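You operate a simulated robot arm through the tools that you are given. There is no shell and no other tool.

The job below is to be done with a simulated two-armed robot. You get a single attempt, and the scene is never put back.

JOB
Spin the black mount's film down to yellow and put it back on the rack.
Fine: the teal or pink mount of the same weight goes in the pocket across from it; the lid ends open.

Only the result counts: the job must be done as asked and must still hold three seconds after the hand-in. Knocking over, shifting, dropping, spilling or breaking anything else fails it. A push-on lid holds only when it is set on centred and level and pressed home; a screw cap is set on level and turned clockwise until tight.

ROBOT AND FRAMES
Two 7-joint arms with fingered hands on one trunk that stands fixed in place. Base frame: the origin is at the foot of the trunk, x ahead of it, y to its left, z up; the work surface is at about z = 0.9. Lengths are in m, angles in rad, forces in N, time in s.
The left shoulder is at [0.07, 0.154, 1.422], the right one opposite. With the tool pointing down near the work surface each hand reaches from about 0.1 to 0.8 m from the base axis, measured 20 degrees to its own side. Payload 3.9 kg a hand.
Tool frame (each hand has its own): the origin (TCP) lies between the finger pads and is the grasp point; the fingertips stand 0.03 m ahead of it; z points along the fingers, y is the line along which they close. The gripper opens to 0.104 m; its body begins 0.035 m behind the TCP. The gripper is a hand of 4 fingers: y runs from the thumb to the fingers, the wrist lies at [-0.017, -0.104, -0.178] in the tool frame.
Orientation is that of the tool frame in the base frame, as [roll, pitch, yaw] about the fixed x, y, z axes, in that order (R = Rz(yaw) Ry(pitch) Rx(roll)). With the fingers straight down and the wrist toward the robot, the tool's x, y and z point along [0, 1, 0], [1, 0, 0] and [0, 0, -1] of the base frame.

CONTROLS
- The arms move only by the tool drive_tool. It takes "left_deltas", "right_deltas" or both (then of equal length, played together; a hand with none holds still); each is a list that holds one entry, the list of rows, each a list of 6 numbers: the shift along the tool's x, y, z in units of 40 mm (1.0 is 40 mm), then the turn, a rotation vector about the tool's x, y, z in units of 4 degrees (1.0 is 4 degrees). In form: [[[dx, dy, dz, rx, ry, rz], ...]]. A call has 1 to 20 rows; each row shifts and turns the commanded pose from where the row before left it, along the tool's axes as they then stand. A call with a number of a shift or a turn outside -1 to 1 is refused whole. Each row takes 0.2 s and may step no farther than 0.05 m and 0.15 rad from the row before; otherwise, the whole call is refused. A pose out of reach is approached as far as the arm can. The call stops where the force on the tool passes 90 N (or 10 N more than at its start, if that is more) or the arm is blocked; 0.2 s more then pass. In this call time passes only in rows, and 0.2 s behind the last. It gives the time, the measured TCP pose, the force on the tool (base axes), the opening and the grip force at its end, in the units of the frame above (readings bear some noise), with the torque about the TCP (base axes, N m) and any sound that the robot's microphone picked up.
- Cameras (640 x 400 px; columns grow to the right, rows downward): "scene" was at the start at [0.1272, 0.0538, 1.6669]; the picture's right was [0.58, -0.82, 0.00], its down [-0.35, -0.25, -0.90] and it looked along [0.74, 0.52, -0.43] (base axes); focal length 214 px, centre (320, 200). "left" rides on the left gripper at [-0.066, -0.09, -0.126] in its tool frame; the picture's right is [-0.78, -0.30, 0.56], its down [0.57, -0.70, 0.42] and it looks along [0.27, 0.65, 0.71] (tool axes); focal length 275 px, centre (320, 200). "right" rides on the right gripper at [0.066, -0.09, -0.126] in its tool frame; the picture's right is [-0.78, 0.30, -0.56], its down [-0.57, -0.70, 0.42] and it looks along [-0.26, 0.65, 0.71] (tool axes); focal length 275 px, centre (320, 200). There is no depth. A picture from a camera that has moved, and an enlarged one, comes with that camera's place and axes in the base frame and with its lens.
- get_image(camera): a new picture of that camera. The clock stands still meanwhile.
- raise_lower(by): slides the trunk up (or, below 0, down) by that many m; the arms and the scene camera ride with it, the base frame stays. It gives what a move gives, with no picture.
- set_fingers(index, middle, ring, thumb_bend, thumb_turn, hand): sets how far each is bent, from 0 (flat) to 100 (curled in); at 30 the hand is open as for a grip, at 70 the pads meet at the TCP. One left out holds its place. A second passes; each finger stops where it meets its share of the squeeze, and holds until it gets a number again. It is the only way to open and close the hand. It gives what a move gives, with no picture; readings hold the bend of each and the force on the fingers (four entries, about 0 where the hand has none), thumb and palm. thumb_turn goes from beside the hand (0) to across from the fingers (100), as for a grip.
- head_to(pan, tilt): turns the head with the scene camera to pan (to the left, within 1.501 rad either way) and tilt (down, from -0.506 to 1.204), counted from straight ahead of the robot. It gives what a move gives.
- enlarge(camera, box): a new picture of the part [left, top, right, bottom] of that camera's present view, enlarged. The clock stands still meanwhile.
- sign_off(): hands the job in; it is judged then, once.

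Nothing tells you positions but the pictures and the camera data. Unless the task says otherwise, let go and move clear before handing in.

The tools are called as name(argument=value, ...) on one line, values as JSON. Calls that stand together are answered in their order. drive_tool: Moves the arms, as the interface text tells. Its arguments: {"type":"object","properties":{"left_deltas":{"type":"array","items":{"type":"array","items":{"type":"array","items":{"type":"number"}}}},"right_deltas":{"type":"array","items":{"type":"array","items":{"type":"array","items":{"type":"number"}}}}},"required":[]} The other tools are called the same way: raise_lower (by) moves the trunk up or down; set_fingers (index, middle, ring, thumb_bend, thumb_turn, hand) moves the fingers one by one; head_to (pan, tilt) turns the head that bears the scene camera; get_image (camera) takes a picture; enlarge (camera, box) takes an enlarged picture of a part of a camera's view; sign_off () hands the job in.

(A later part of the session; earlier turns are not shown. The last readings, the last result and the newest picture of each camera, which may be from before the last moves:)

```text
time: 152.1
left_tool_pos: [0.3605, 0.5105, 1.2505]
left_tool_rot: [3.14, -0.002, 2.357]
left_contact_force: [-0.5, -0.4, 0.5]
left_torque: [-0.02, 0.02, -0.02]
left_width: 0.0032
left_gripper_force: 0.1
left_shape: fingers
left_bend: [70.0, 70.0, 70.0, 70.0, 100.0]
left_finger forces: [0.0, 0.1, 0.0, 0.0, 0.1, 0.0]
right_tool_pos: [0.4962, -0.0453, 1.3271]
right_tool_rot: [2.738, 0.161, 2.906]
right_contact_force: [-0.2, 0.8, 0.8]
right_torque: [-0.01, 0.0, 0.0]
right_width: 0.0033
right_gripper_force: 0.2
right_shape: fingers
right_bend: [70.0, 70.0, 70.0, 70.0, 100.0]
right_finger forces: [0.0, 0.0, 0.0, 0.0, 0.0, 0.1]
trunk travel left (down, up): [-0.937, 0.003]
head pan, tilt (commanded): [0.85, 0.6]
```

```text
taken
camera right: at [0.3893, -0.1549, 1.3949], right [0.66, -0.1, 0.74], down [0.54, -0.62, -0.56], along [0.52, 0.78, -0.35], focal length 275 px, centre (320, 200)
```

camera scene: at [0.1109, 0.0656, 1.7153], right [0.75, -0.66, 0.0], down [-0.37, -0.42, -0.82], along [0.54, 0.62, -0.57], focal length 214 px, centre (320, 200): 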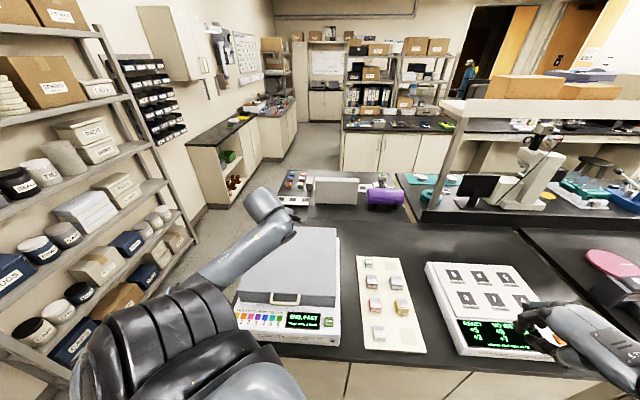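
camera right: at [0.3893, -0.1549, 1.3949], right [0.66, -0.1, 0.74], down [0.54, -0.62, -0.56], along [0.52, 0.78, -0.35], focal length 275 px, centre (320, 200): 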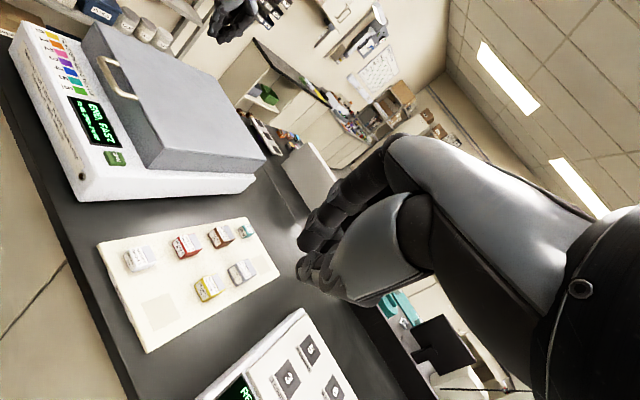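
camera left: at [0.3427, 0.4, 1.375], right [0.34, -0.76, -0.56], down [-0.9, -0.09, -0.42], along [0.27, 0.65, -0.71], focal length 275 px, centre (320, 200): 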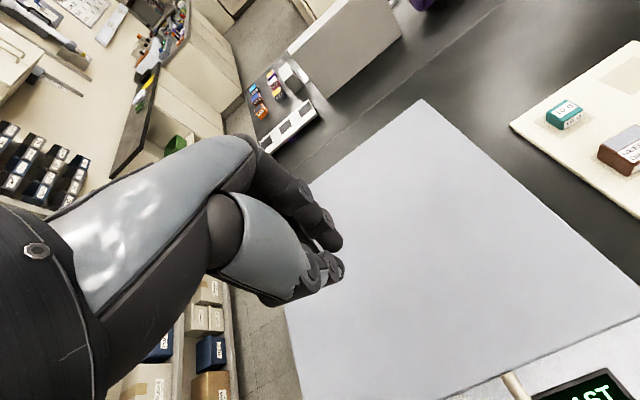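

The handle is in view from the right camera now. I'll enlarge it.

enlarge(camera="right", box=[60, 10, 290, 210])

enlarge(camera="right", box=[80, 40, 150, 110])

enlarge(camera="scene", box=[255, 280, 315, 320])

```text
2.00 times, centred on (175, 110) of right
camera zoom: at [0.3893, -0.1549, 1.3949], right [0.66, -0.1, 0.74], down [0.54, -0.62, -0.56], along [0.52, 0.78, -0.35], focal length 551 px, centre (610, 380)
```

zoom: 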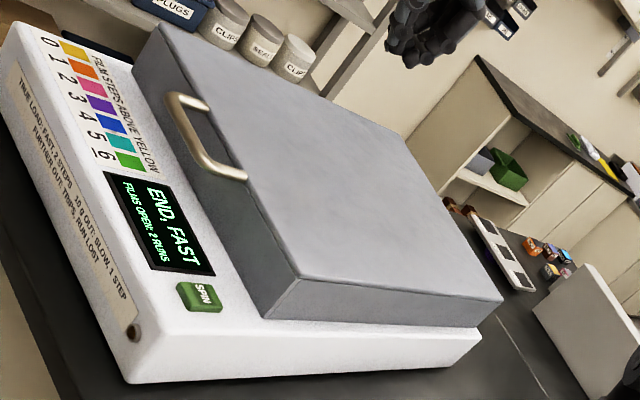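

```text
5.71 times, centred on (115, 75) of right
camera zoom: at [0.3893, -0.1549, 1.3949], right [0.66, -0.1, 0.74], down [0.54, -0.62, -0.56], along [0.52, 0.78, -0.35], focal length 1573 px, centre (1491, 914)
```

zoom: 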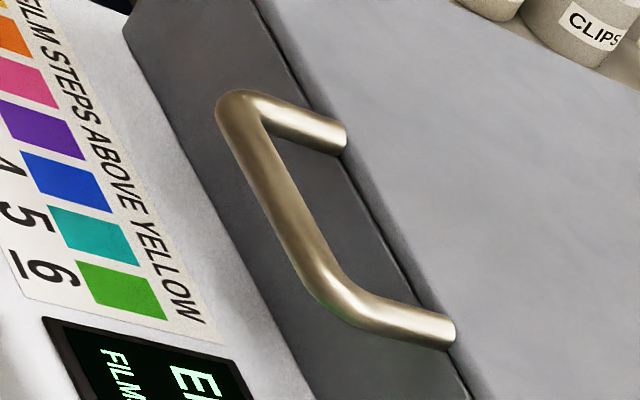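

```text
10.00 times, centred on (285, 300) of scene
camera zoom: at [0.1111, 0.0658, 1.7152], right [0.75, -0.66, 0.0], down [-0.37, -0.42, -0.82], along [0.54, 0.62, -0.57], focal length 2145 px, centre (670, -800)
```

zoom: 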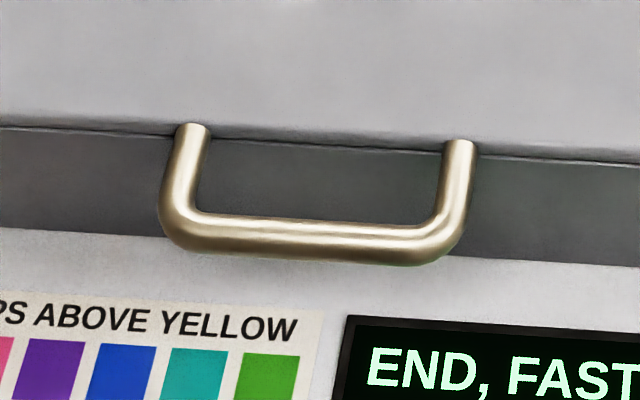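

The lid has popped slightly ajar after the run, and the bar's centre is now at about (0.273, 0.4195, 1.06), 39 mm off the wall. I'll set the fingers (thumb open, fingers nearly closed so they fit the gap), tilt the hand 20°, and bring it above the bar.

set_fingers(hand="left", index=60, middle=60, ring=60, thumb_bend=40)

drive_tool(left_deltas=[[[0, 0, 0, 0.834, 0, 0], [0, 0, 0, 0.834, 0, 0], [0, 0, 0, 0.834, 0, 0], [0, 0, 0, 0.834, 0, 0], [0, 0, 0, 0.834, 0, 0], [0, 0, 0, 0.834, 0, 0], [-0.014, -0.336, 0.778, 0, 0, 0], [-0.014, -0.336, 0.778, 0, 0, 0], [-0.014, -0.336, 0.778, 0, 0, 0], [-0.014, -0.336, 0.778, 0, 0, 0]]])

get_image(camera="left")

get_image(camera="scene")

enlarge(camera="right", box=[60, 0, 290, 200])

```text
time: 153.1
left_tool_pos: [0.3603, 0.5116, 1.2494]
left_tool_rot: [3.14, -0.001, 2.355]
left_contact_force: [0.7, 0.3, -0.5]
left_torque: [0.01, 0.04, 0.01]
left_width: 0.0532
left_gripper_force: 0.1
left_shape: fingers
left_bend: [60.0, 60.0, 60.0, 40.0, 99.0]
left_finger forces: [0.1, 0.0, 0.0, 0.1, 0.0, 0.0]
right_tool_pos: [0.4952, -0.0447, 1.3266]
right_tool_rot: [2.739, 0.159, 2.905]
right_contact_force: [0.0, 0.5, -0.4]
right_torque: [0.0, 0.04, -0.02]
right_width: 0.0034
right_gripper_force: 0.1
right_shape: fingers
right_bend: [70.0, 70.0, 70.0, 70.0, 100.0]
right_finger forces: [0.1, 0.1, 0.0, 0.0, 0.1, 0.0]
trunk travel left (down, up): [-0.937, 0.003]
head pan, tilt (commanded): [0.85, 0.6]
```

```text
time: 155.3
left_tool_pos: [0.2938, 0.441, 1.1518]
left_tool_rot: [-2.795, 0.002, 2.357]
left_contact_force: [-0.1, 0.2, 1.0]
left_torque: [0.0, 0.02, -0.03]
left_width: 0.053
left_gripper_force: 0.0
left_shape: fingers
left_bend: [60.0, 60.0, 60.0, 40.0, 99.0]
left_finger forces: [0.0, 0.1, 0.1, 0.0, 0.0, 0.1]
right_tool_pos: [0.4953, -0.0469, 1.3273]
right_tool_rot: [2.738, 0.162, 2.902]
right_contact_force: [-0.5, 0.4, -0.2]
right_torque: [0.01, 0.05, 0.0]
right_width: 0.0033
right_gripper_force: 0.0
right_shape: fingers
right_bend: [70.0, 70.0, 70.0, 70.0, 100.0]
right_finger forces: [0.0, 0.0, 0.0, 0.0, 0.0, 0.0]
trunk travel left (down, up): [-0.937, 0.003]
head pan, tilt (commanded): [0.85, 0.6]
```

```text
taken
camera left: at [0.311, 0.3644, 1.3007], right [0.22, -0.88, -0.42], down [-0.97, -0.16, -0.16], along [0.07, 0.45, -0.89], focal length 275 px, centre (320, 200)
```

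left: 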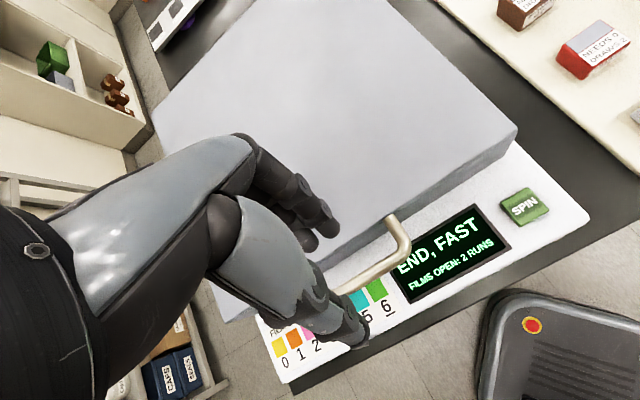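

```text
taken
camera scene: at [0.1093, 0.0646, 1.7155], right [0.75, -0.66, 0.0], down [-0.37, -0.42, -0.83], along [0.54, 0.62, -0.56], focal length 214 px, centre (320, 200)
```

scene: 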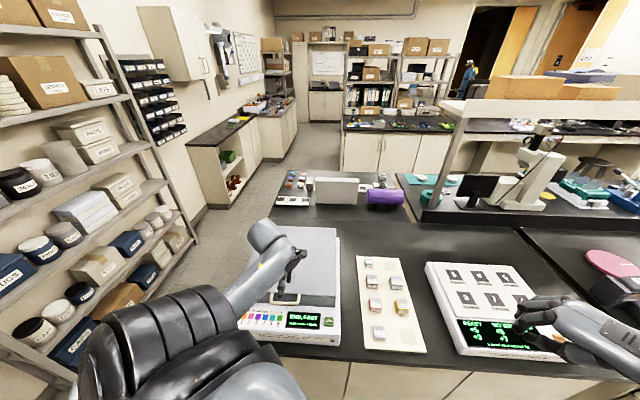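

```text
2.00 times, centred on (175, 100) of right
camera zoom: at [0.3878, -0.1557, 1.3953], right [0.66, -0.1, 0.75], down [0.54, -0.62, -0.56], along [0.52, 0.78, -0.35], focal length 551 px, centre (610, 400)
```

zoom: 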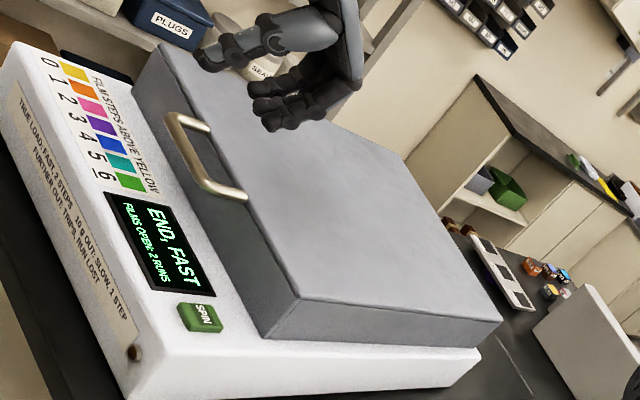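

The hand is lined up above the bar along its approach direction. I'll shift 4 mm and slide down most of the way, then check.

drive_tool(left_deltas=[[[0, 0.1, 0.45, 0, 0, 0], [0, 0, 0.45, 0, 0, 0], [0, 0, 0.45, 0, 0, 0]]])

enlarge(camera="left", box=[240, 160, 440, 360])

enlarge(camera="right", box=[80, 0, 200, 110])

```text
time: 156.1
left_tool_pos: [0.2831, 0.4316, 1.0997]
left_tool_rot: [-2.796, 0.0, 2.356]
left_contact_force: [0.0, 0.0, 0.0]
left_torque: [-0.02, 0.02, 0.02]
left_width: 0.0529
left_gripper_force: 0.1
left_shape: fingers
left_bend: [60.0, 60.0, 60.0, 40.0, 99.0]
left_finger forces: [0.0, 0.0, 0.0, 0.0, 0.0, 0.0]
right_tool_pos: [0.4951, -0.0457, 1.3277]
right_tool_rot: [2.739, 0.163, 2.903]
right_contact_force: [0.7, -0.1, -0.5]
right_torque: [0.0, -0.02, 0.02]
right_width: 0.003
right_gripper_force: 0.0
right_shape: fingers
right_bend: [70.0, 70.0, 70.0, 70.0, 100.0]
right_finger forces: [0.0, 0.0, 0.0, 0.0, 0.0, 0.0]
trunk travel left (down, up): [-0.937, 0.003]
head pan, tilt (commanded): [0.85, 0.6]
```

```text
2.00 times, centred on (340, 260) of left
camera zoom: at [0.301, 0.3554, 1.2485], right [0.22, -0.88, -0.42], down [-0.97, -0.16, -0.16], along [0.07, 0.45, -0.89], focal length 551 px, centre (280, 80)
```

zoom: 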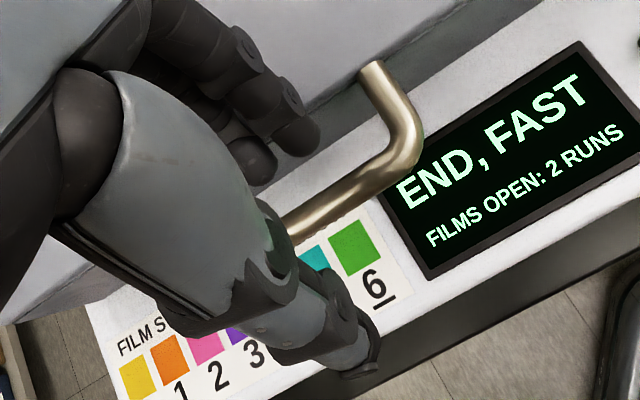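

```text
3.64 times, centred on (140, 55) of right
camera zoom: at [0.3884, -0.1553, 1.3952], right [0.66, -0.1, 0.75], down [0.54, -0.62, -0.56], along [0.52, 0.77, -0.35], focal length 1001 px, centre (974, 727)
```

zoom: 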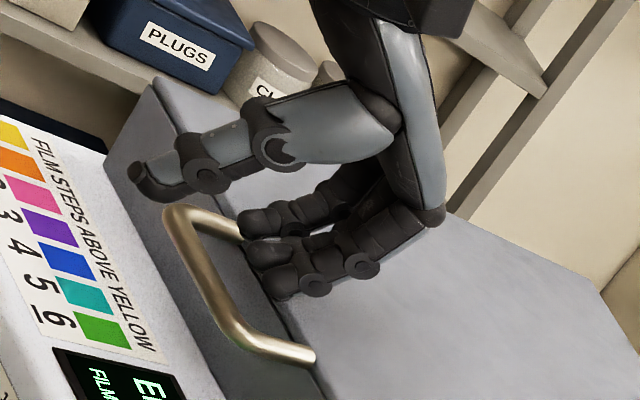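

From the right camera the thumb is in front of the bar and the fingers are over the gap behind it. I'll slide down the remaining 33 mm.

drive_tool(left_deltas=[[[0, 0, 0.3, 0, 0, 0], [0, 0, 0.3, 0, 0, 0], [0, 0, 0.2, 0, 0, 0]]])

enlarge(camera="left", box=[240, 160, 440, 360])

enlarge(camera="right", box=[80, 0, 200, 110])

```text
time: 156.9
left_tool_pos: [0.279, 0.4244, 1.0786]
left_tool_rot: [-2.821, -0.001, 2.353]
left_contact_force: [7.8, 12.9, 62.7]
left_torque: [2.12, -0.92, -0.09]
left_width: 0.0533
left_gripper_force: 49.5
left_shape: fingers
left_bend: [60.0, 61.0, 61.0, 40.0, 99.0]
left_finger forces: [0.0, 96.7, 3.0, 0.1, 0.1, 0.0]
right_tool_pos: [0.493, -0.049, 1.3289]
right_tool_rot: [2.734, 0.164, 2.902]
right_contact_force: [-0.1, -0.4, 0.9]
right_torque: [-0.03, 0.01, 0.01]
right_width: 0.0033
right_gripper_force: 0.0
right_shape: fingers
right_bend: [70.0, 70.0, 70.0, 70.0, 100.0]
right_finger forces: [0.1, 0.0, 0.0, 0.0, 0.0, 0.0]
trunk travel left (down, up): [-0.937, 0.003]
head pan, tilt (commanded): [0.85, 0.6]
```

```text
2.00 times, centred on (340, 260) of left
camera zoom: at [0.2925, 0.3452, 1.2268], right [0.22, -0.87, -0.44], down [-0.97, -0.16, -0.18], along [0.09, 0.46, -0.88], focal length 551 px, centre (280, 80)
```

zoom: 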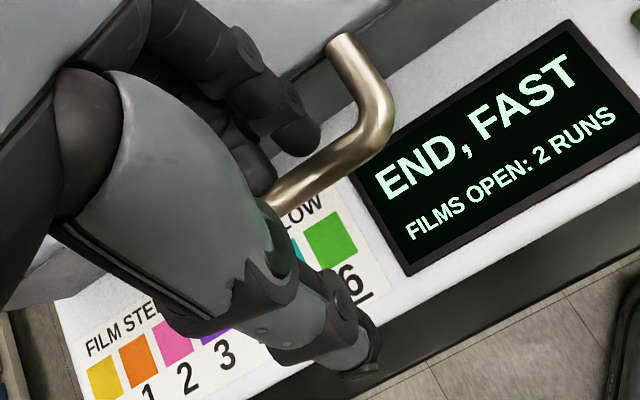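

```text
3.64 times, centred on (140, 55) of right
camera zoom: at [0.3853, -0.1597, 1.3965], right [0.66, -0.11, 0.75], down [0.54, -0.62, -0.57], along [0.52, 0.78, -0.35], focal length 1001 px, centre (974, 727)
```

zoom: 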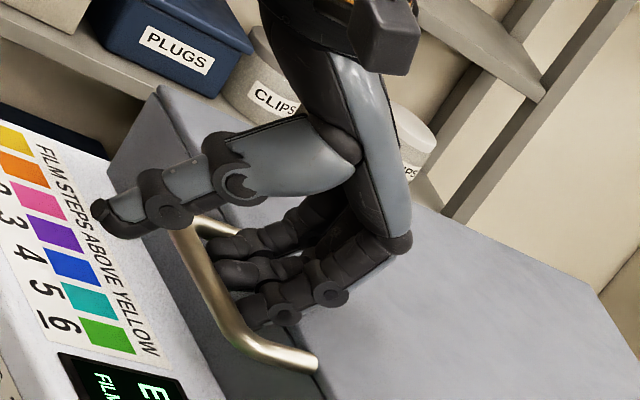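

The middle fingertip came down on top of the bar (fingers curl inward at the tips). I'll back up 3 cm, open the fingers a bit more, and try again.

drive_tool(left_deltas=[[[0, 0, -0.3, 0, 0, 0], [0, 0, -0.4, 0, 0, 0], [0, 0, -0.2, 0, 0, 0]]])

set_fingers(hand="left", index=50, middle=50, ring=50, thumb_bend=40)

enlarge(camera="left", box=[240, 160, 440, 360])

enlarge(camera="right", box=[80, 0, 200, 110])

```text
time: 157.7
left_tool_pos: [0.2858, 0.4338, 1.1018]
left_tool_rot: [-2.786, 0.0, 2.356]
left_contact_force: [-0.2, 0.2, 0.9]
left_torque: [-0.01, 0.02, 0.01]
left_width: 0.0534
left_gripper_force: 0.1
left_shape: fingers
left_bend: [60.0, 60.0, 60.0, 40.0, 99.0]
left_finger forces: [0.1, 0.0, 0.1, 0.0, 0.0, 0.0]
right_tool_pos: [0.4953, -0.0453, 1.3265]
right_tool_rot: [2.74, 0.162, 2.902]
right_contact_force: [0.3, 0.3, -0.5]
right_torque: [-0.01, 0.04, 0.0]
right_width: 0.0032
right_gripper_force: 0.2
right_shape: fingers
right_bend: [70.0, 70.0, 70.0, 70.0, 100.0]
right_finger forces: [0.0, 0.0, 0.0, 0.1, 0.0, 0.0]
trunk travel left (down, up): [-0.937, 0.003]
head pan, tilt (commanded): [0.85, 0.6]
```

```text
time: 158.7
left_tool_pos: [0.286, 0.434, 1.102]
left_tool_rot: [-2.791, -0.001, 2.355]
left_contact_force: [0.0, 0.4, 0.6]
left_torque: [-0.03, 0.01, -0.01]
left_width: 0.0661
left_gripper_force: 0.0
left_shape: fingers
left_bend: [50.0, 50.0, 50.0, 40.0, 99.0]
left_finger forces: [0.0, 0.0, 0.1, 0.0, 0.0, 0.0]
right_tool_pos: [0.4951, -0.0451, 1.3266]
right_tool_rot: [2.739, 0.161, 2.906]
right_contact_force: [-0.2, -0.5, 0.1]
right_torque: [-0.01, 0.01, -0.03]
right_width: 0.0032
right_gripper_force: 0.0
right_shape: fingers
right_bend: [70.0, 70.0, 70.0, 70.0, 100.0]
right_finger forces: [0.0, 0.0, 0.0, 0.1, 0.0, 0.0]
trunk travel left (down, up): [-0.937, 0.003]
head pan, tilt (commanded): [0.85, 0.6]
```

```text
2.00 times, centred on (340, 260) of left
camera zoom: at [0.3038, 0.3577, 1.2512], right [0.22, -0.88, -0.42], down [-0.97, -0.16, -0.16], along [0.07, 0.45, -0.89], focal length 551 px, centre (280, 80)
```

zoom: 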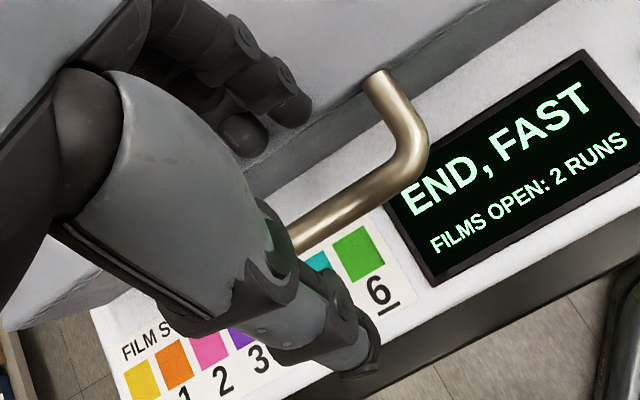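

```text
3.64 times, centred on (140, 55) of right
camera zoom: at [0.3888, -0.1548, 1.395], right [0.66, -0.1, 0.75], down [0.54, -0.62, -0.56], along [0.52, 0.77, -0.35], focal length 1001 px, centre (974, 727)
```

zoom: 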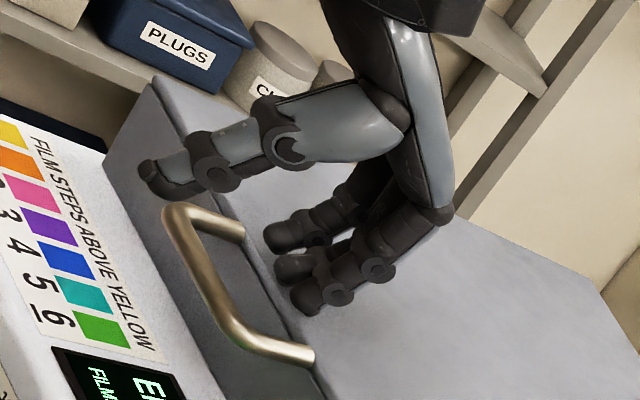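

The bar seems about 6 mm nearer the finger side than I took it. I'll set the fingers to 55, shift 6 mm, and come down in small rows.

set_fingers(hand="left", index=55, middle=55, ring=55, thumb_bend=40)

drive_tool(left_deltas=[[[0, 0.15, 0, 0, 0, 0], [0, 0, 0.2, 0, 0, 0], [0, 0, 0.2, 0, 0, 0], [0, 0, 0.15, 0, 0, 0]]])

enlarge(camera="left", box=[240, 160, 440, 360])

enlarge(camera="right", box=[80, 0, 200, 110])

```text
time: 159.7
left_tool_pos: [0.286, 0.4339, 1.1033]
left_tool_rot: [-2.793, 0.0, 2.356]
left_contact_force: [0.8, 0.2, -0.5]
left_torque: [0.0, -0.01, 0.0]
left_width: 0.0599
left_gripper_force: 0.1
left_shape: fingers
left_bend: [55.0, 55.0, 55.0, 40.0, 99.0]
left_finger forces: [0.1, 0.0, 0.1, 0.0, 0.0, 0.1]
right_tool_pos: [0.495, -0.0448, 1.3267]
right_tool_rot: [2.739, 0.16, 2.904]
right_contact_force: [0.2, 0.6, 0.4]
right_torque: [0.03, -0.01, 0.04]
right_width: 0.0034
right_gripper_force: 0.0
right_shape: fingers
right_bend: [70.0, 70.0, 70.0, 70.0, 100.0]
right_finger forces: [0.0, 0.0, 0.1, 0.0, 0.0, 0.0]
trunk travel left (down, up): [-0.937, 0.003]
head pan, tilt (commanded): [0.85, 0.6]
```

```text
time: 160.7
left_tool_pos: [0.2841, 0.43, 1.0856]
left_tool_rot: [-2.808, -0.002, 2.355]
left_contact_force: [0.3, 3.2, 44.5]
left_torque: [1.25, -0.39, -0.03]
left_width: 0.0556
left_gripper_force: 22.2
left_shape: fingers
left_bend: [58.0, 59.0, 58.0, 40.0, 99.0]
left_finger forces: [4.2, 33.5, 6.9, 0.0, 0.1, 0.1]
right_tool_pos: [0.4923, -0.0497, 1.3285]
right_tool_rot: [2.735, 0.164, 2.902]
right_contact_force: [0.3, 0.3, -0.1]
right_torque: [0.03, -0.01, 0.0]
right_width: 0.0031
right_gripper_force: 0.1
right_shape: fingers
right_bend: [70.0, 70.0, 70.0, 70.0, 100.0]
right_finger forces: [0.0, 0.1, 0.0, 0.1, 0.0, 0.0]
trunk travel left (down, up): [-0.937, 0.003]
head pan, tilt (commanded): [0.85, 0.6]
```

```text
2.00 times, centred on (340, 260) of left
camera zoom: at [0.2995, 0.3517, 1.2334], right [0.22, -0.88, -0.43], down [-0.97, -0.16, -0.17], along [0.08, 0.46, -0.89], focal length 551 px, centre (280, 80)
```

zoom: 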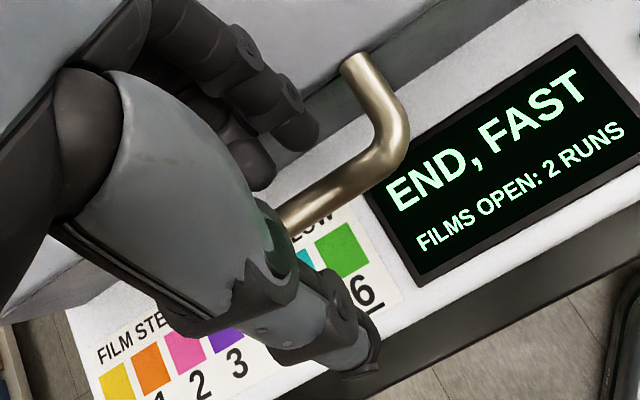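

```text
3.64 times, centred on (140, 55) of right
camera zoom: at [0.3854, -0.1599, 1.3959], right [0.66, -0.11, 0.75], down [0.54, -0.62, -0.57], along [0.52, 0.78, -0.35], focal length 1001 px, centre (974, 727)
```

zoom: 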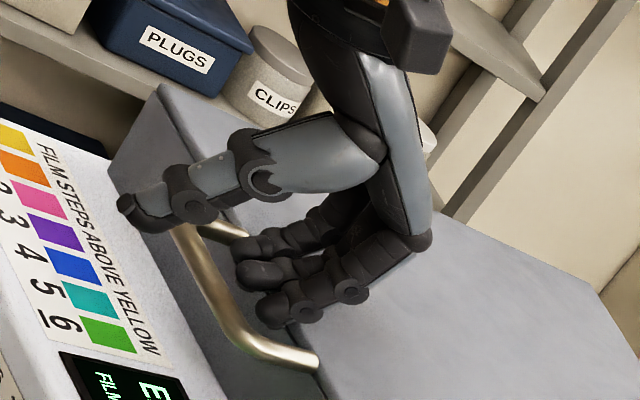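

The fingers' undersides are resting on the lid's front edge because of the tilt. I'll back up, reduce the tilt to about 6°, and come down again more vertically.

drive_tool(left_deltas=[[[0, -0.1, -0.3, 0, 0, 0], [0, -0.1, -0.3, 0, 0, 0], [0, 0, 0, -0.875, 0, 0], [0, 0, 0, -0.875, 0, 0], [0, 0, 0, -0.875, 0, 0], [0, 0, 0, -0.875, 0, 0]]])

enlarge(camera="left", box=[240, 160, 440, 360])

enlarge(camera="right", box=[80, 0, 200, 110])

```text
time: 162.1
left_tool_pos: [0.2839, 0.4338, 1.1059]
left_tool_rot: [-3.04, -0.002, 2.355]
left_contact_force: [0.8, -0.8, 1.3]
left_torque: [0.03, 0.0, 0.02]
left_width: 0.0597
left_gripper_force: 0.1
left_shape: fingers
left_bend: [55.0, 55.0, 55.0, 40.0, 99.0]
left_finger forces: [0.0, 0.1, 0.0, 0.1, 0.0, 0.0]
right_tool_pos: [0.4955, -0.0446, 1.3269]
right_tool_rot: [2.738, 0.162, 2.904]
right_contact_force: [-0.1, 0.3, 0.2]
right_torque: [0.01, -0.03, -0.01]
right_width: 0.0033
right_gripper_force: 0.1
right_shape: fingers
right_bend: [70.0, 70.0, 70.0, 70.0, 100.0]
right_finger forces: [0.0, 0.0, 0.0, 0.1, 0.1, 0.1]
trunk travel left (down, up): [-0.937, 0.003]
head pan, tilt (commanded): [0.85, 0.6]
```

```text
2.00 times, centred on (340, 260) of left
camera zoom: at [0.2768, 0.3317, 1.2399], right [0.3, -0.8, -0.53], down [-0.93, -0.12, -0.35], along [0.22, 0.59, -0.78], focal length 551 px, centre (280, 80)
```

zoom: 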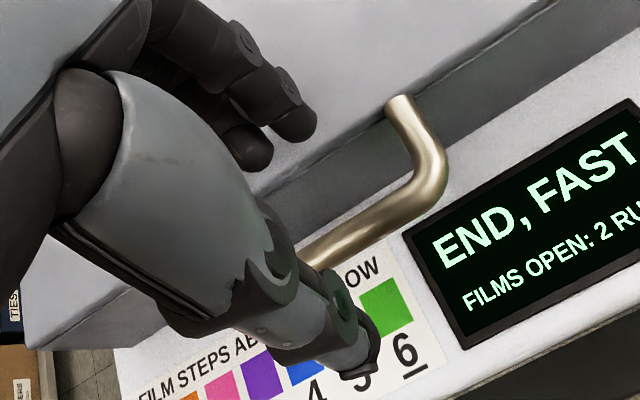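

```text
3.64 times, centred on (140, 55) of right
camera zoom: at [0.388, -0.1556, 1.3952], right [0.66, -0.1, 0.75], down [0.54, -0.62, -0.56], along [0.52, 0.78, -0.35], focal length 1001 px, centre (974, 727)
```

zoom: 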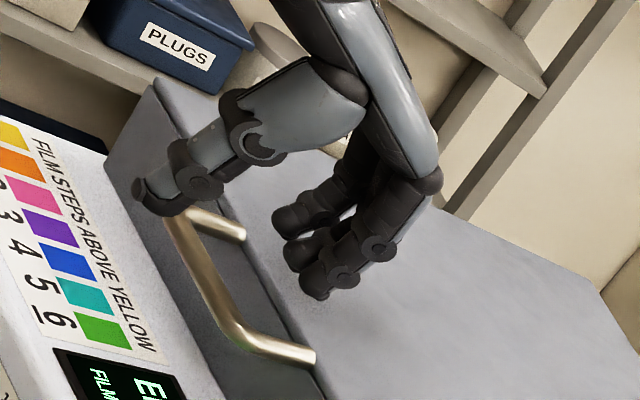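

Now I can see the tips and bar well: the bar is 12 mm toward the thumb side and 47 mm below the TCP. I'll shift 12 mm, trim the fingers to 57, and lower in steps into the gap.

set_fingers(hand="left", index=57, middle=57, ring=57, thumb_bend=40)

drive_tool(left_deltas=[[[0, -0.3, 0, 0, 0, 0], [0, 0, 0.2, 0, 0, 0], [0, 0, 0.2, 0, 0, 0]]])

enlarge(camera="left", box=[240, 160, 440, 360])

enlarge(camera="right", box=[80, 0, 200, 110])

```text
time: 163.1
left_tool_pos: [0.2857, 0.4344, 1.1047]
left_tool_rot: [-3.038, 0.0, 2.357]
left_contact_force: [0.3, 0.3, -0.6]
left_torque: [0.02, -0.01, 0.03]
left_width: 0.0588
left_gripper_force: 0.1
left_shape: fingers
left_bend: [56.0, 56.0, 56.0, 40.0, 99.0]
left_finger forces: [0.0, 0.1, 0.0, 0.0, 0.0, 0.1]
right_tool_pos: [0.4959, -0.0454, 1.3261]
right_tool_rot: [2.738, 0.162, 2.904]
right_contact_force: [0.7, 0.7, 0.4]
right_torque: [-0.01, 0.01, 0.01]
right_width: 0.0035
right_gripper_force: 0.0
right_shape: fingers
right_bend: [70.0, 70.0, 70.0, 70.0, 100.0]
right_finger forces: [0.0, 0.1, 0.0, 0.1, 0.0, 0.1]
trunk travel left (down, up): [-0.937, 0.003]
head pan, tilt (commanded): [0.85, 0.6]
```

```text
time: 163.9
left_tool_pos: [0.2761, 0.4223, 1.0887]
left_tool_rot: [-3.035, -0.002, 2.358]
left_contact_force: [-0.3, 0.2, -0.9]
left_torque: [-0.01, 0.01, -0.01]
left_width: 0.0587
left_gripper_force: 0.0
left_shape: fingers
left_bend: [56.0, 56.0, 56.0, 40.0, 99.0]
left_finger forces: [0.0, 0.1, 0.0, 0.0, 0.0, 0.1]
right_tool_pos: [0.4949, -0.0457, 1.326]
right_tool_rot: [2.741, 0.161, 2.905]
right_contact_force: [-0.3, 0.1, -0.6]
right_torque: [-0.01, 0.01, -0.01]
right_width: 0.0034
right_gripper_force: 0.0
right_shape: fingers
right_bend: [70.0, 70.0, 70.0, 70.0, 100.0]
right_finger forces: [0.0, 0.1, 0.0, 0.0, 0.1, 0.0]
trunk travel left (down, up): [-0.937, 0.003]
head pan, tilt (commanded): [0.85, 0.6]
```

```text
2.00 times, centred on (340, 260) of left
camera zoom: at [0.268, 0.3226, 1.2236], right [0.3, -0.8, -0.52], down [-0.93, -0.12, -0.35], along [0.22, 0.59, -0.78], focal length 551 px, centre (280, 80)
```

zoom: 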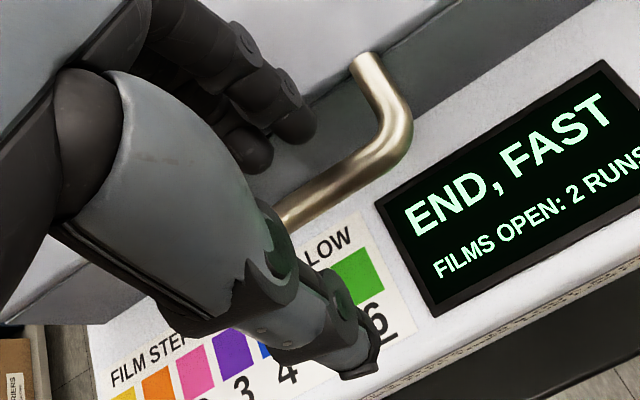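

```text
3.64 times, centred on (140, 55) of right
camera zoom: at [0.3892, -0.1543, 1.395], right [0.66, -0.1, 0.74], down [0.54, -0.62, -0.56], along [0.52, 0.77, -0.36], focal length 1001 px, centre (974, 727)
```

zoom: 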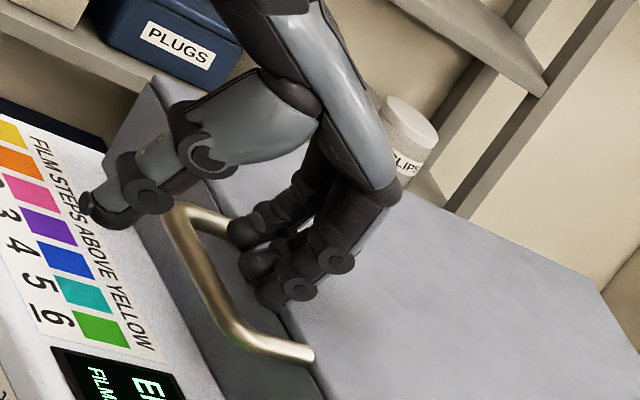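

The tips are at bar level, in the gap, with no contact. I'll go 18 mm further down.

drive_tool(left_deltas=[[[0, 0, 0.15, 0, 0, 0], [0, 0, 0.15, 0, 0, 0], [0, 0, 0.15, 0, 0, 0]]])

enlarge(camera="left", box=[240, 160, 440, 360])

enlarge(camera="right", box=[80, 0, 200, 110])

```text
time: 164.7
left_tool_pos: [0.2742, 0.4209, 1.0793]
left_tool_rot: [-3.057, -0.002, 2.356]
left_contact_force: [-1.6, 4.9, 38.8]
left_torque: [1.46, -0.62, 0.17]
left_width: 0.0585
left_gripper_force: 18.6
left_shape: fingers
left_bend: [56.0, 55.0, 56.0, 40.0, 99.0]
left_finger forces: [0.0, 37.9, 0.1, 0.0, 0.1, 0.1]
right_tool_pos: [0.491, -0.0489, 1.3301]
right_tool_rot: [2.736, 0.164, 2.905]
right_contact_force: [0.1, -0.2, -0.8]
right_torque: [-0.04, -0.01, 0.01]
right_width: 0.003
right_gripper_force: 0.1
right_shape: fingers
right_bend: [70.0, 70.0, 70.0, 70.0, 100.0]
right_finger forces: [0.0, 0.0, 0.0, 0.0, 0.0, 0.0]
trunk travel left (down, up): [-0.937, 0.003]
head pan, tilt (commanded): [0.85, 0.6]
```

```text
2.00 times, centred on (340, 260) of left
camera zoom: at [0.2644, 0.3179, 1.2123], right [0.31, -0.79, -0.53], down [-0.93, -0.11, -0.36], along [0.23, 0.6, -0.77], focal length 551 px, centre (280, 80)
```

zoom: 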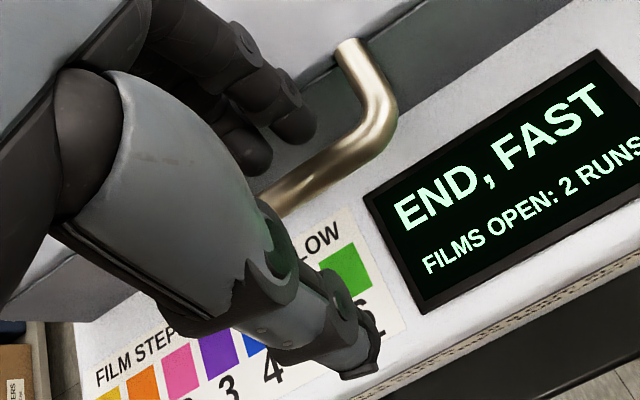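

```text
3.64 times, centred on (140, 55) of right
camera zoom: at [0.3844, -0.1591, 1.3966], right [0.66, -0.11, 0.75], down [0.54, -0.62, -0.56], along [0.52, 0.78, -0.35], focal length 1001 px, centre (974, 727)
```

zoom: 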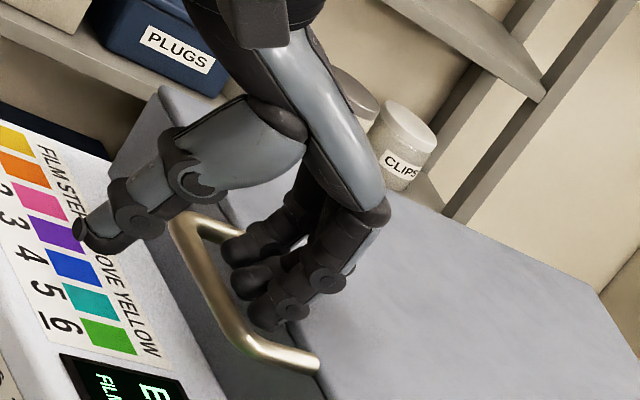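

The backs of the fingers touch the lid's edge now. I'll back up, shift 8 mm toward the front, and lower again.

drive_tool(left_deltas=[[[0, 0, -0.4, 0, 0, 0], [0, -0.2, 0, 0, 0, 0], [0, 0, 0.2, 0, 0, 0], [0, 0, 0.15, 0, 0, 0]]])

enlarge(camera="left", box=[240, 160, 440, 360])

enlarge(camera="right", box=[80, 0, 200, 110])

```text
time: 165.7
left_tool_pos: [0.2702, 0.4161, 1.0751]
left_tool_rot: [-3.036, -0.002, 2.356]
left_contact_force: [-1.2, -1.2, 4.6]
left_torque: [0.18, -0.07, 0.0]
left_width: 0.0589
left_gripper_force: 3.6
left_shape: fingers
left_bend: [56.0, 57.0, 56.0, 40.0, 99.0]
left_finger forces: [0.0, 7.5, 0.0, 0.0, 0.1, 0.1]
right_tool_pos: [0.4963, -0.0443, 1.3269]
right_tool_rot: [2.74, 0.163, 2.903]
right_contact_force: [1.1, -0.9, 0.0]
right_torque: [-0.01, -0.01, -0.01]
right_width: 0.0034
right_gripper_force: 0.0
right_shape: fingers
right_bend: [70.0, 70.0, 70.0, 70.0, 100.0]
right_finger forces: [0.0, 0.1, 0.0, 0.1, 0.1, 0.1]
trunk travel left (down, up): [-0.937, 0.003]
head pan, tilt (commanded): [0.85, 0.6]
```

```text
2.00 times, centred on (340, 260) of left
camera zoom: at [0.2624, 0.3149, 1.21], right [0.3, -0.8, -0.52], down [-0.93, -0.12, -0.35], along [0.22, 0.59, -0.78], focal length 551 px, centre (280, 80)
```

zoom: 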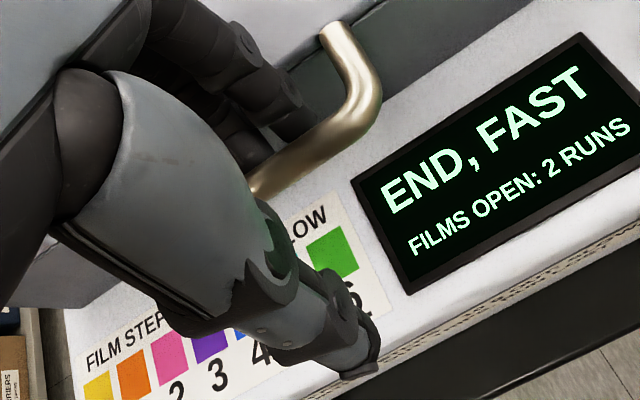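

```text
3.64 times, centred on (140, 55) of right
camera zoom: at [0.3893, -0.1544, 1.395], right [0.66, -0.1, 0.74], down [0.54, -0.62, -0.56], along [0.52, 0.77, -0.36], focal length 1001 px, centre (974, 727)
```

zoom: 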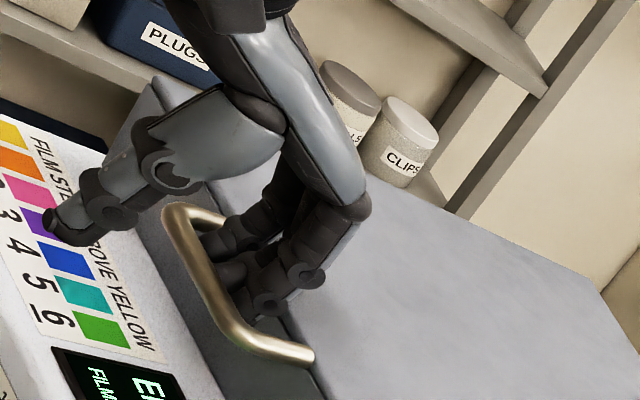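

The fingers are now in the gap behind the bar and the thumb is in front of it. I'll close the hand around the bar.

set_fingers(hand="left", thumb_bend=72)

set_fingers(hand="left", index=74, middle=74, ring=74)

enlarge(camera="right", box=[80, 0, 200, 110])

enlarge(camera="left", box=[240, 160, 440, 360])

```text
time: 166.7
left_tool_pos: [0.2693, 0.4152, 1.0769]
left_tool_rot: [-3.037, -0.001, 2.358]
left_contact_force: [-0.6, -1.2, 1.4]
left_torque: [0.04, -0.04, -0.01]
left_width: 0.0181
left_gripper_force: 2.4
left_shape: fingers
left_bend: [56.0, 57.0, 56.0, 72.0, 100.0]
left_finger forces: [0.2, 5.5, 0.0, 0.0, 0.0, 0.0]
right_tool_pos: [0.4938, -0.0459, 1.3276]
right_tool_rot: [2.74, 0.161, 2.905]
right_contact_force: [-0.4, 0.5, 0.3]
right_torque: [0.01, 0.02, 0.01]
right_width: 0.0033
right_gripper_force: 0.0
right_shape: fingers
right_bend: [70.0, 70.0, 70.0, 70.0, 100.0]
right_finger forces: [0.0, 0.0, 0.1, 0.0, 0.0, 0.1]
trunk travel left (down, up): [-0.937, 0.003]
head pan, tilt (commanded): [0.85, 0.6]
```

```text
time: 167.7
left_tool_pos: [0.2733, 0.4198, 1.0749]
left_tool_rot: [-3.037, 0.001, 2.356]
left_contact_force: [17.8, 17.6, -0.2]
left_torque: [0.68, -0.67, -0.37]
left_width: 0.0105
left_gripper_force: 25.0
left_shape: fingers
left_bend: [61.0, 63.0, 63.0, 71.0, 100.0]
left_finger forces: [9.6, 28.7, 10.0, 0.1, 1.5, 0.1]
right_tool_pos: [0.4998, -0.0418, 1.3258]
right_tool_rot: [2.744, 0.161, 2.904]
right_contact_force: [-0.1, -0.6, -0.3]
right_torque: [0.0, 0.0, 0.02]
right_width: 0.0032
right_gripper_force: 0.1
right_shape: fingers
right_bend: [70.0, 70.0, 70.0, 70.0, 100.0]
right_finger forces: [0.0, 0.1, 0.0, 0.0, 0.1, 0.0]
trunk travel left (down, up): [-0.937, 0.003]
head pan, tilt (commanded): [0.85, 0.6]
```

```text
3.64 times, centred on (140, 55) of right
camera zoom: at [0.3932, -0.1504, 1.3942], right [0.66, -0.1, 0.74], down [0.54, -0.63, -0.56], along [0.52, 0.77, -0.36], focal length 1001 px, centre (974, 727)
```

zoom: 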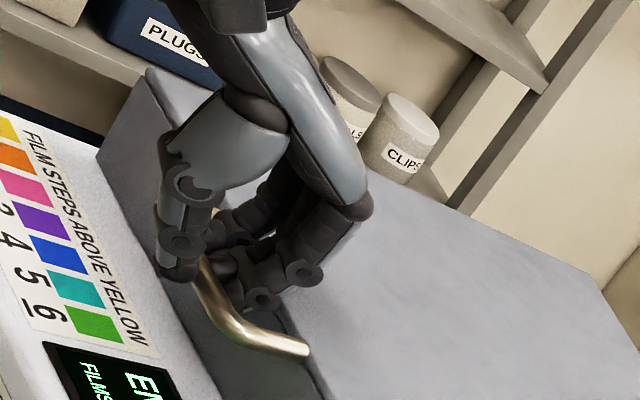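

```text
2.00 times, centred on (340, 260) of left
camera zoom: at [0.2661, 0.3187, 1.2084], right [0.3, -0.8, -0.52], down [-0.93, -0.12, -0.35], along [0.22, 0.59, -0.78], focal length 551 px, centre (280, 80)
```

zoom: 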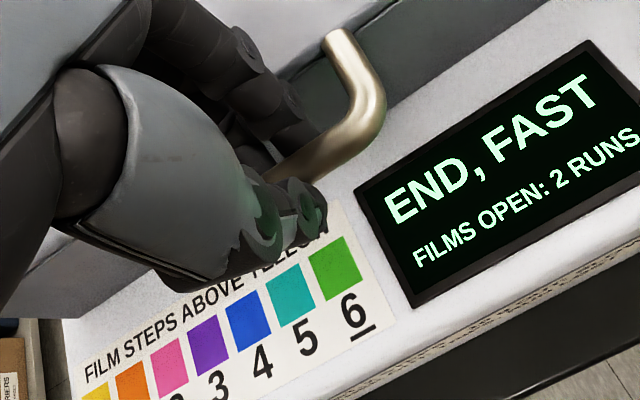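

The bar is between fingers and thumb, but the hand pulls it toward the thumb with 25 N. I'll shift 6 mm the other way to centre it, then test a small lift.

drive_tool(left_deltas=[[[0, 0.1, 0, 0, 0, 0], [0, 0.08, 0, 0, 0, 0], [0, 0, 0, 0, 0, 0]]])

drive_tool(left_deltas=[[[0, 0, -0.2, 0, 0, 0], [0, 0, -0.2, 0, 0, 0], [0, 0, -0.2, 0, 0, 0]]])

enlarge(camera="right", box=[60, 0, 290, 200])

```text
time: 168.5
left_tool_pos: [0.2745, 0.4218, 1.0739]
left_tool_rot: [-3.035, 0.0, 2.358]
left_contact_force: [8.3, 5.3, 0.8]
left_torque: [0.56, -0.61, -0.18]
left_width: 0.0099
left_gripper_force: 30.1
left_shape: fingers
left_bend: [63.0, 65.0, 65.0, 71.0, 100.0]
left_finger forces: [6.3, 43.5, 5.8, 0.0, 4.1, 0.0]
right_tool_pos: [0.498, -0.0433, 1.3268]
right_tool_rot: [2.739, 0.16, 2.906]
right_contact_force: [0.2, 0.9, 0.8]
right_torque: [-0.04, 0.01, -0.01]
right_width: 0.0034
right_gripper_force: 0.1
right_shape: fingers
right_bend: [70.0, 70.0, 70.0, 70.0, 100.0]
right_finger forces: [0.1, 0.0, 0.1, 0.0, 0.0, 0.0]
trunk travel left (down, up): [-0.937, 0.003]
head pan, tilt (commanded): [0.85, 0.6]
```

```text
time: 169.3
left_tool_pos: [0.2775, 0.4244, 1.0967]
left_tool_rot: [-3.034, -0.002, 2.358]
left_contact_force: [7.7, 3.2, -1.5]
left_torque: [0.15, -0.26, -0.24]
left_width: 0.0096
left_gripper_force: 20.9
left_shape: fingers
left_bend: [65.0, 67.0, 66.0, 70.0, 100.0]
left_finger forces: [5.2, 25.9, 5.5, 0.0, 5.0, 0.0]
right_tool_pos: [0.4976, -0.043, 1.3274]
right_tool_rot: [2.74, 0.159, 2.905]
right_contact_force: [0.2, -0.6, 0.6]
right_torque: [-0.02, 0.02, 0.02]
right_width: 0.003
right_gripper_force: 0.0
right_shape: fingers
right_bend: [70.0, 70.0, 70.0, 70.0, 100.0]
right_finger forces: [0.1, 0.1, 0.0, 0.0, 0.0, 0.1]
trunk travel left (down, up): [-0.937, 0.003]
head pan, tilt (commanded): [0.85, 0.6]
```

```text
2.00 times, centred on (175, 100) of right
camera zoom: at [0.391, -0.1539, 1.3944], right [0.66, -0.1, 0.74], down [0.54, -0.62, -0.57], along [0.52, 0.77, -0.36], focal length 551 px, centre (610, 400)
```

zoom: 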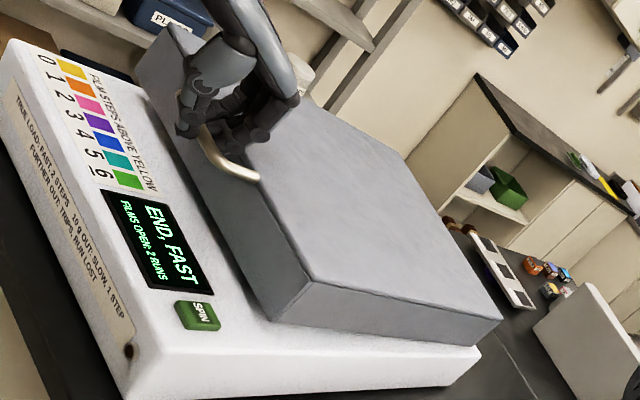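

The lid lifts with the hand. I'll follow the arc upward, tilting the hand gradually to 20° to keep the wrist clear of the shoulder.

drive_tool(left_deltas=[[[0, 0.06, -0.291, 0.583, 0, 0], [0, 0.05, -0.293, 0.583, 0, 0], [0, 0.03, -0.295, 0.583, 0, 0], [0, 0.02, -0.296, 0.583, 0, 0], [0, 0.01, -0.297, 0.583, 0, 0], [0, 0, -0.297, 0.583, 0, 0]]])

enlarge(camera="right", box=[60, 0, 290, 200])

get_image(camera="scene")

```text
time: 170.7
left_tool_pos: [0.2925, 0.4376, 1.1662]
left_tool_rot: [-2.792, -0.002, 2.355]
left_contact_force: [3.3, -3.1, 1.8]
left_torque: [0.49, -0.54, -0.15]
left_width: 0.0103
left_gripper_force: 33.1
left_shape: fingers
left_bend: [66.0, 69.0, 67.0, 68.0, 100.0]
left_finger forces: [4.4, 52.3, 3.7, 0.1, 5.5, 0.0]
right_tool_pos: [0.497, -0.0455, 1.3261]
right_tool_rot: [2.74, 0.161, 2.903]
right_contact_force: [-0.4, 0.0, 0.2]
right_torque: [0.0, -0.01, 0.02]
right_width: 0.0034
right_gripper_force: 0.1
right_shape: fingers
right_bend: [70.0, 70.0, 70.0, 70.0, 100.0]
right_finger forces: [0.0, 0.1, 0.0, 0.1, 0.0, 0.1]
trunk travel left (down, up): [-0.937, 0.003]
head pan, tilt (commanded): [0.85, 0.6]
```

```text
2.00 times, centred on (175, 100) of right
camera zoom: at [0.3897, -0.1551, 1.3947], right [0.66, -0.1, 0.74], down [0.54, -0.62, -0.57], along [0.52, 0.77, -0.36], focal length 551 px, centre (610, 400)
```

zoom: 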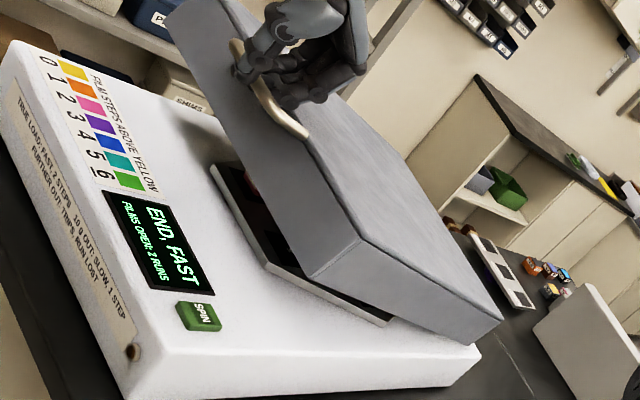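

```text
taken
camera scene: at [0.1117, 0.0655, 1.7153], right [0.75, -0.66, 0.0], down [-0.37, -0.42, -0.82], along [0.54, 0.62, -0.57], focal length 214 px, centre (320, 200)
```

scene: 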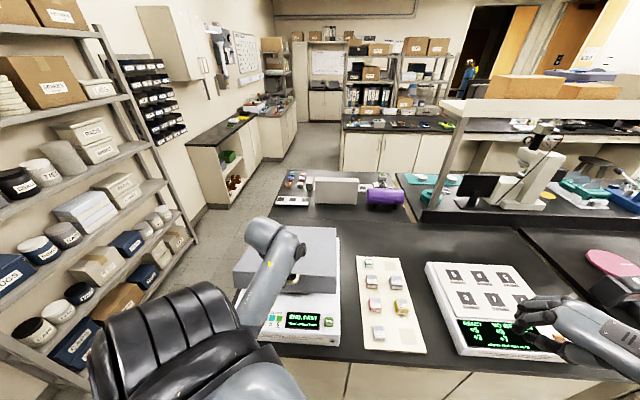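

The lid is opening smoothly with little force. I'll follow the arc on to about 40°.

drive_tool(left_deltas=[[[0, 0.066, -0.569, 0, 0, 0], [0, 0.066, -0.569, 0, 0, 0], [0, 0.066, -0.569, 0, 0, 0], [0, 0.149, -0.56, 0, 0, 0], [0, 0.149, -0.56, 0, 0, 0], [0, 0.149, -0.56, 0, 0, 0]]])

enlarge(camera="right", box=[60, 0, 290, 200])

get_image(camera="scene")

```text
time: 172.1
left_tool_pos: [0.339, 0.4864, 1.2859]
left_tool_rot: [-2.794, 0.001, 2.358]
left_contact_force: [-5.5, -7.2, 6.0]
left_torque: [-0.22, 0.18, 0.0]
left_width: 0.0101
left_gripper_force: 6.0
left_shape: fingers
left_bend: [71.0, 71.0, 71.0, 65.0, 100.0]
left_finger forces: [0.5, 0.7, 0.5, 0.0, 10.3, 0.0]
right_tool_pos: [0.4945, -0.0466, 1.3283]
right_tool_rot: [2.738, 0.163, 2.903]
right_contact_force: [-0.6, -0.9, -0.3]
right_torque: [0.01, 0.02, -0.02]
right_width: 0.0034
right_gripper_force: 0.1
right_shape: fingers
right_bend: [70.0, 70.0, 70.0, 70.0, 100.0]
right_finger forces: [0.0, 0.1, 0.0, 0.1, 0.1, 0.0]
trunk travel left (down, up): [-0.937, 0.003]
head pan, tilt (commanded): [0.85, 0.6]
```

```text
2.00 times, centred on (175, 100) of right
camera zoom: at [0.3868, -0.1567, 1.3955], right [0.66, -0.1, 0.75], down [0.54, -0.62, -0.56], along [0.52, 0.78, -0.35], focal length 551 px, centre (610, 400)
```

zoom: 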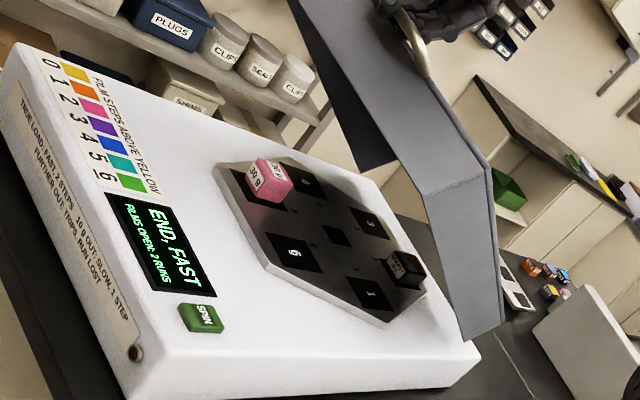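

```text
taken
camera scene: at [0.1079, 0.0636, 1.7156], right [0.75, -0.66, 0.0], down [-0.37, -0.42, -0.83], along [0.55, 0.62, -0.56], focal length 214 px, centre (320, 200)
```

scene: 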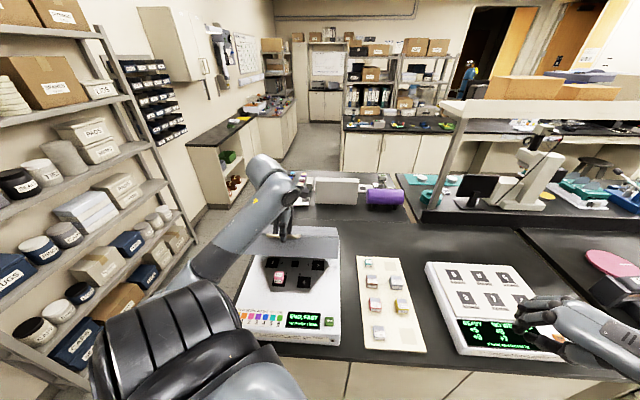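

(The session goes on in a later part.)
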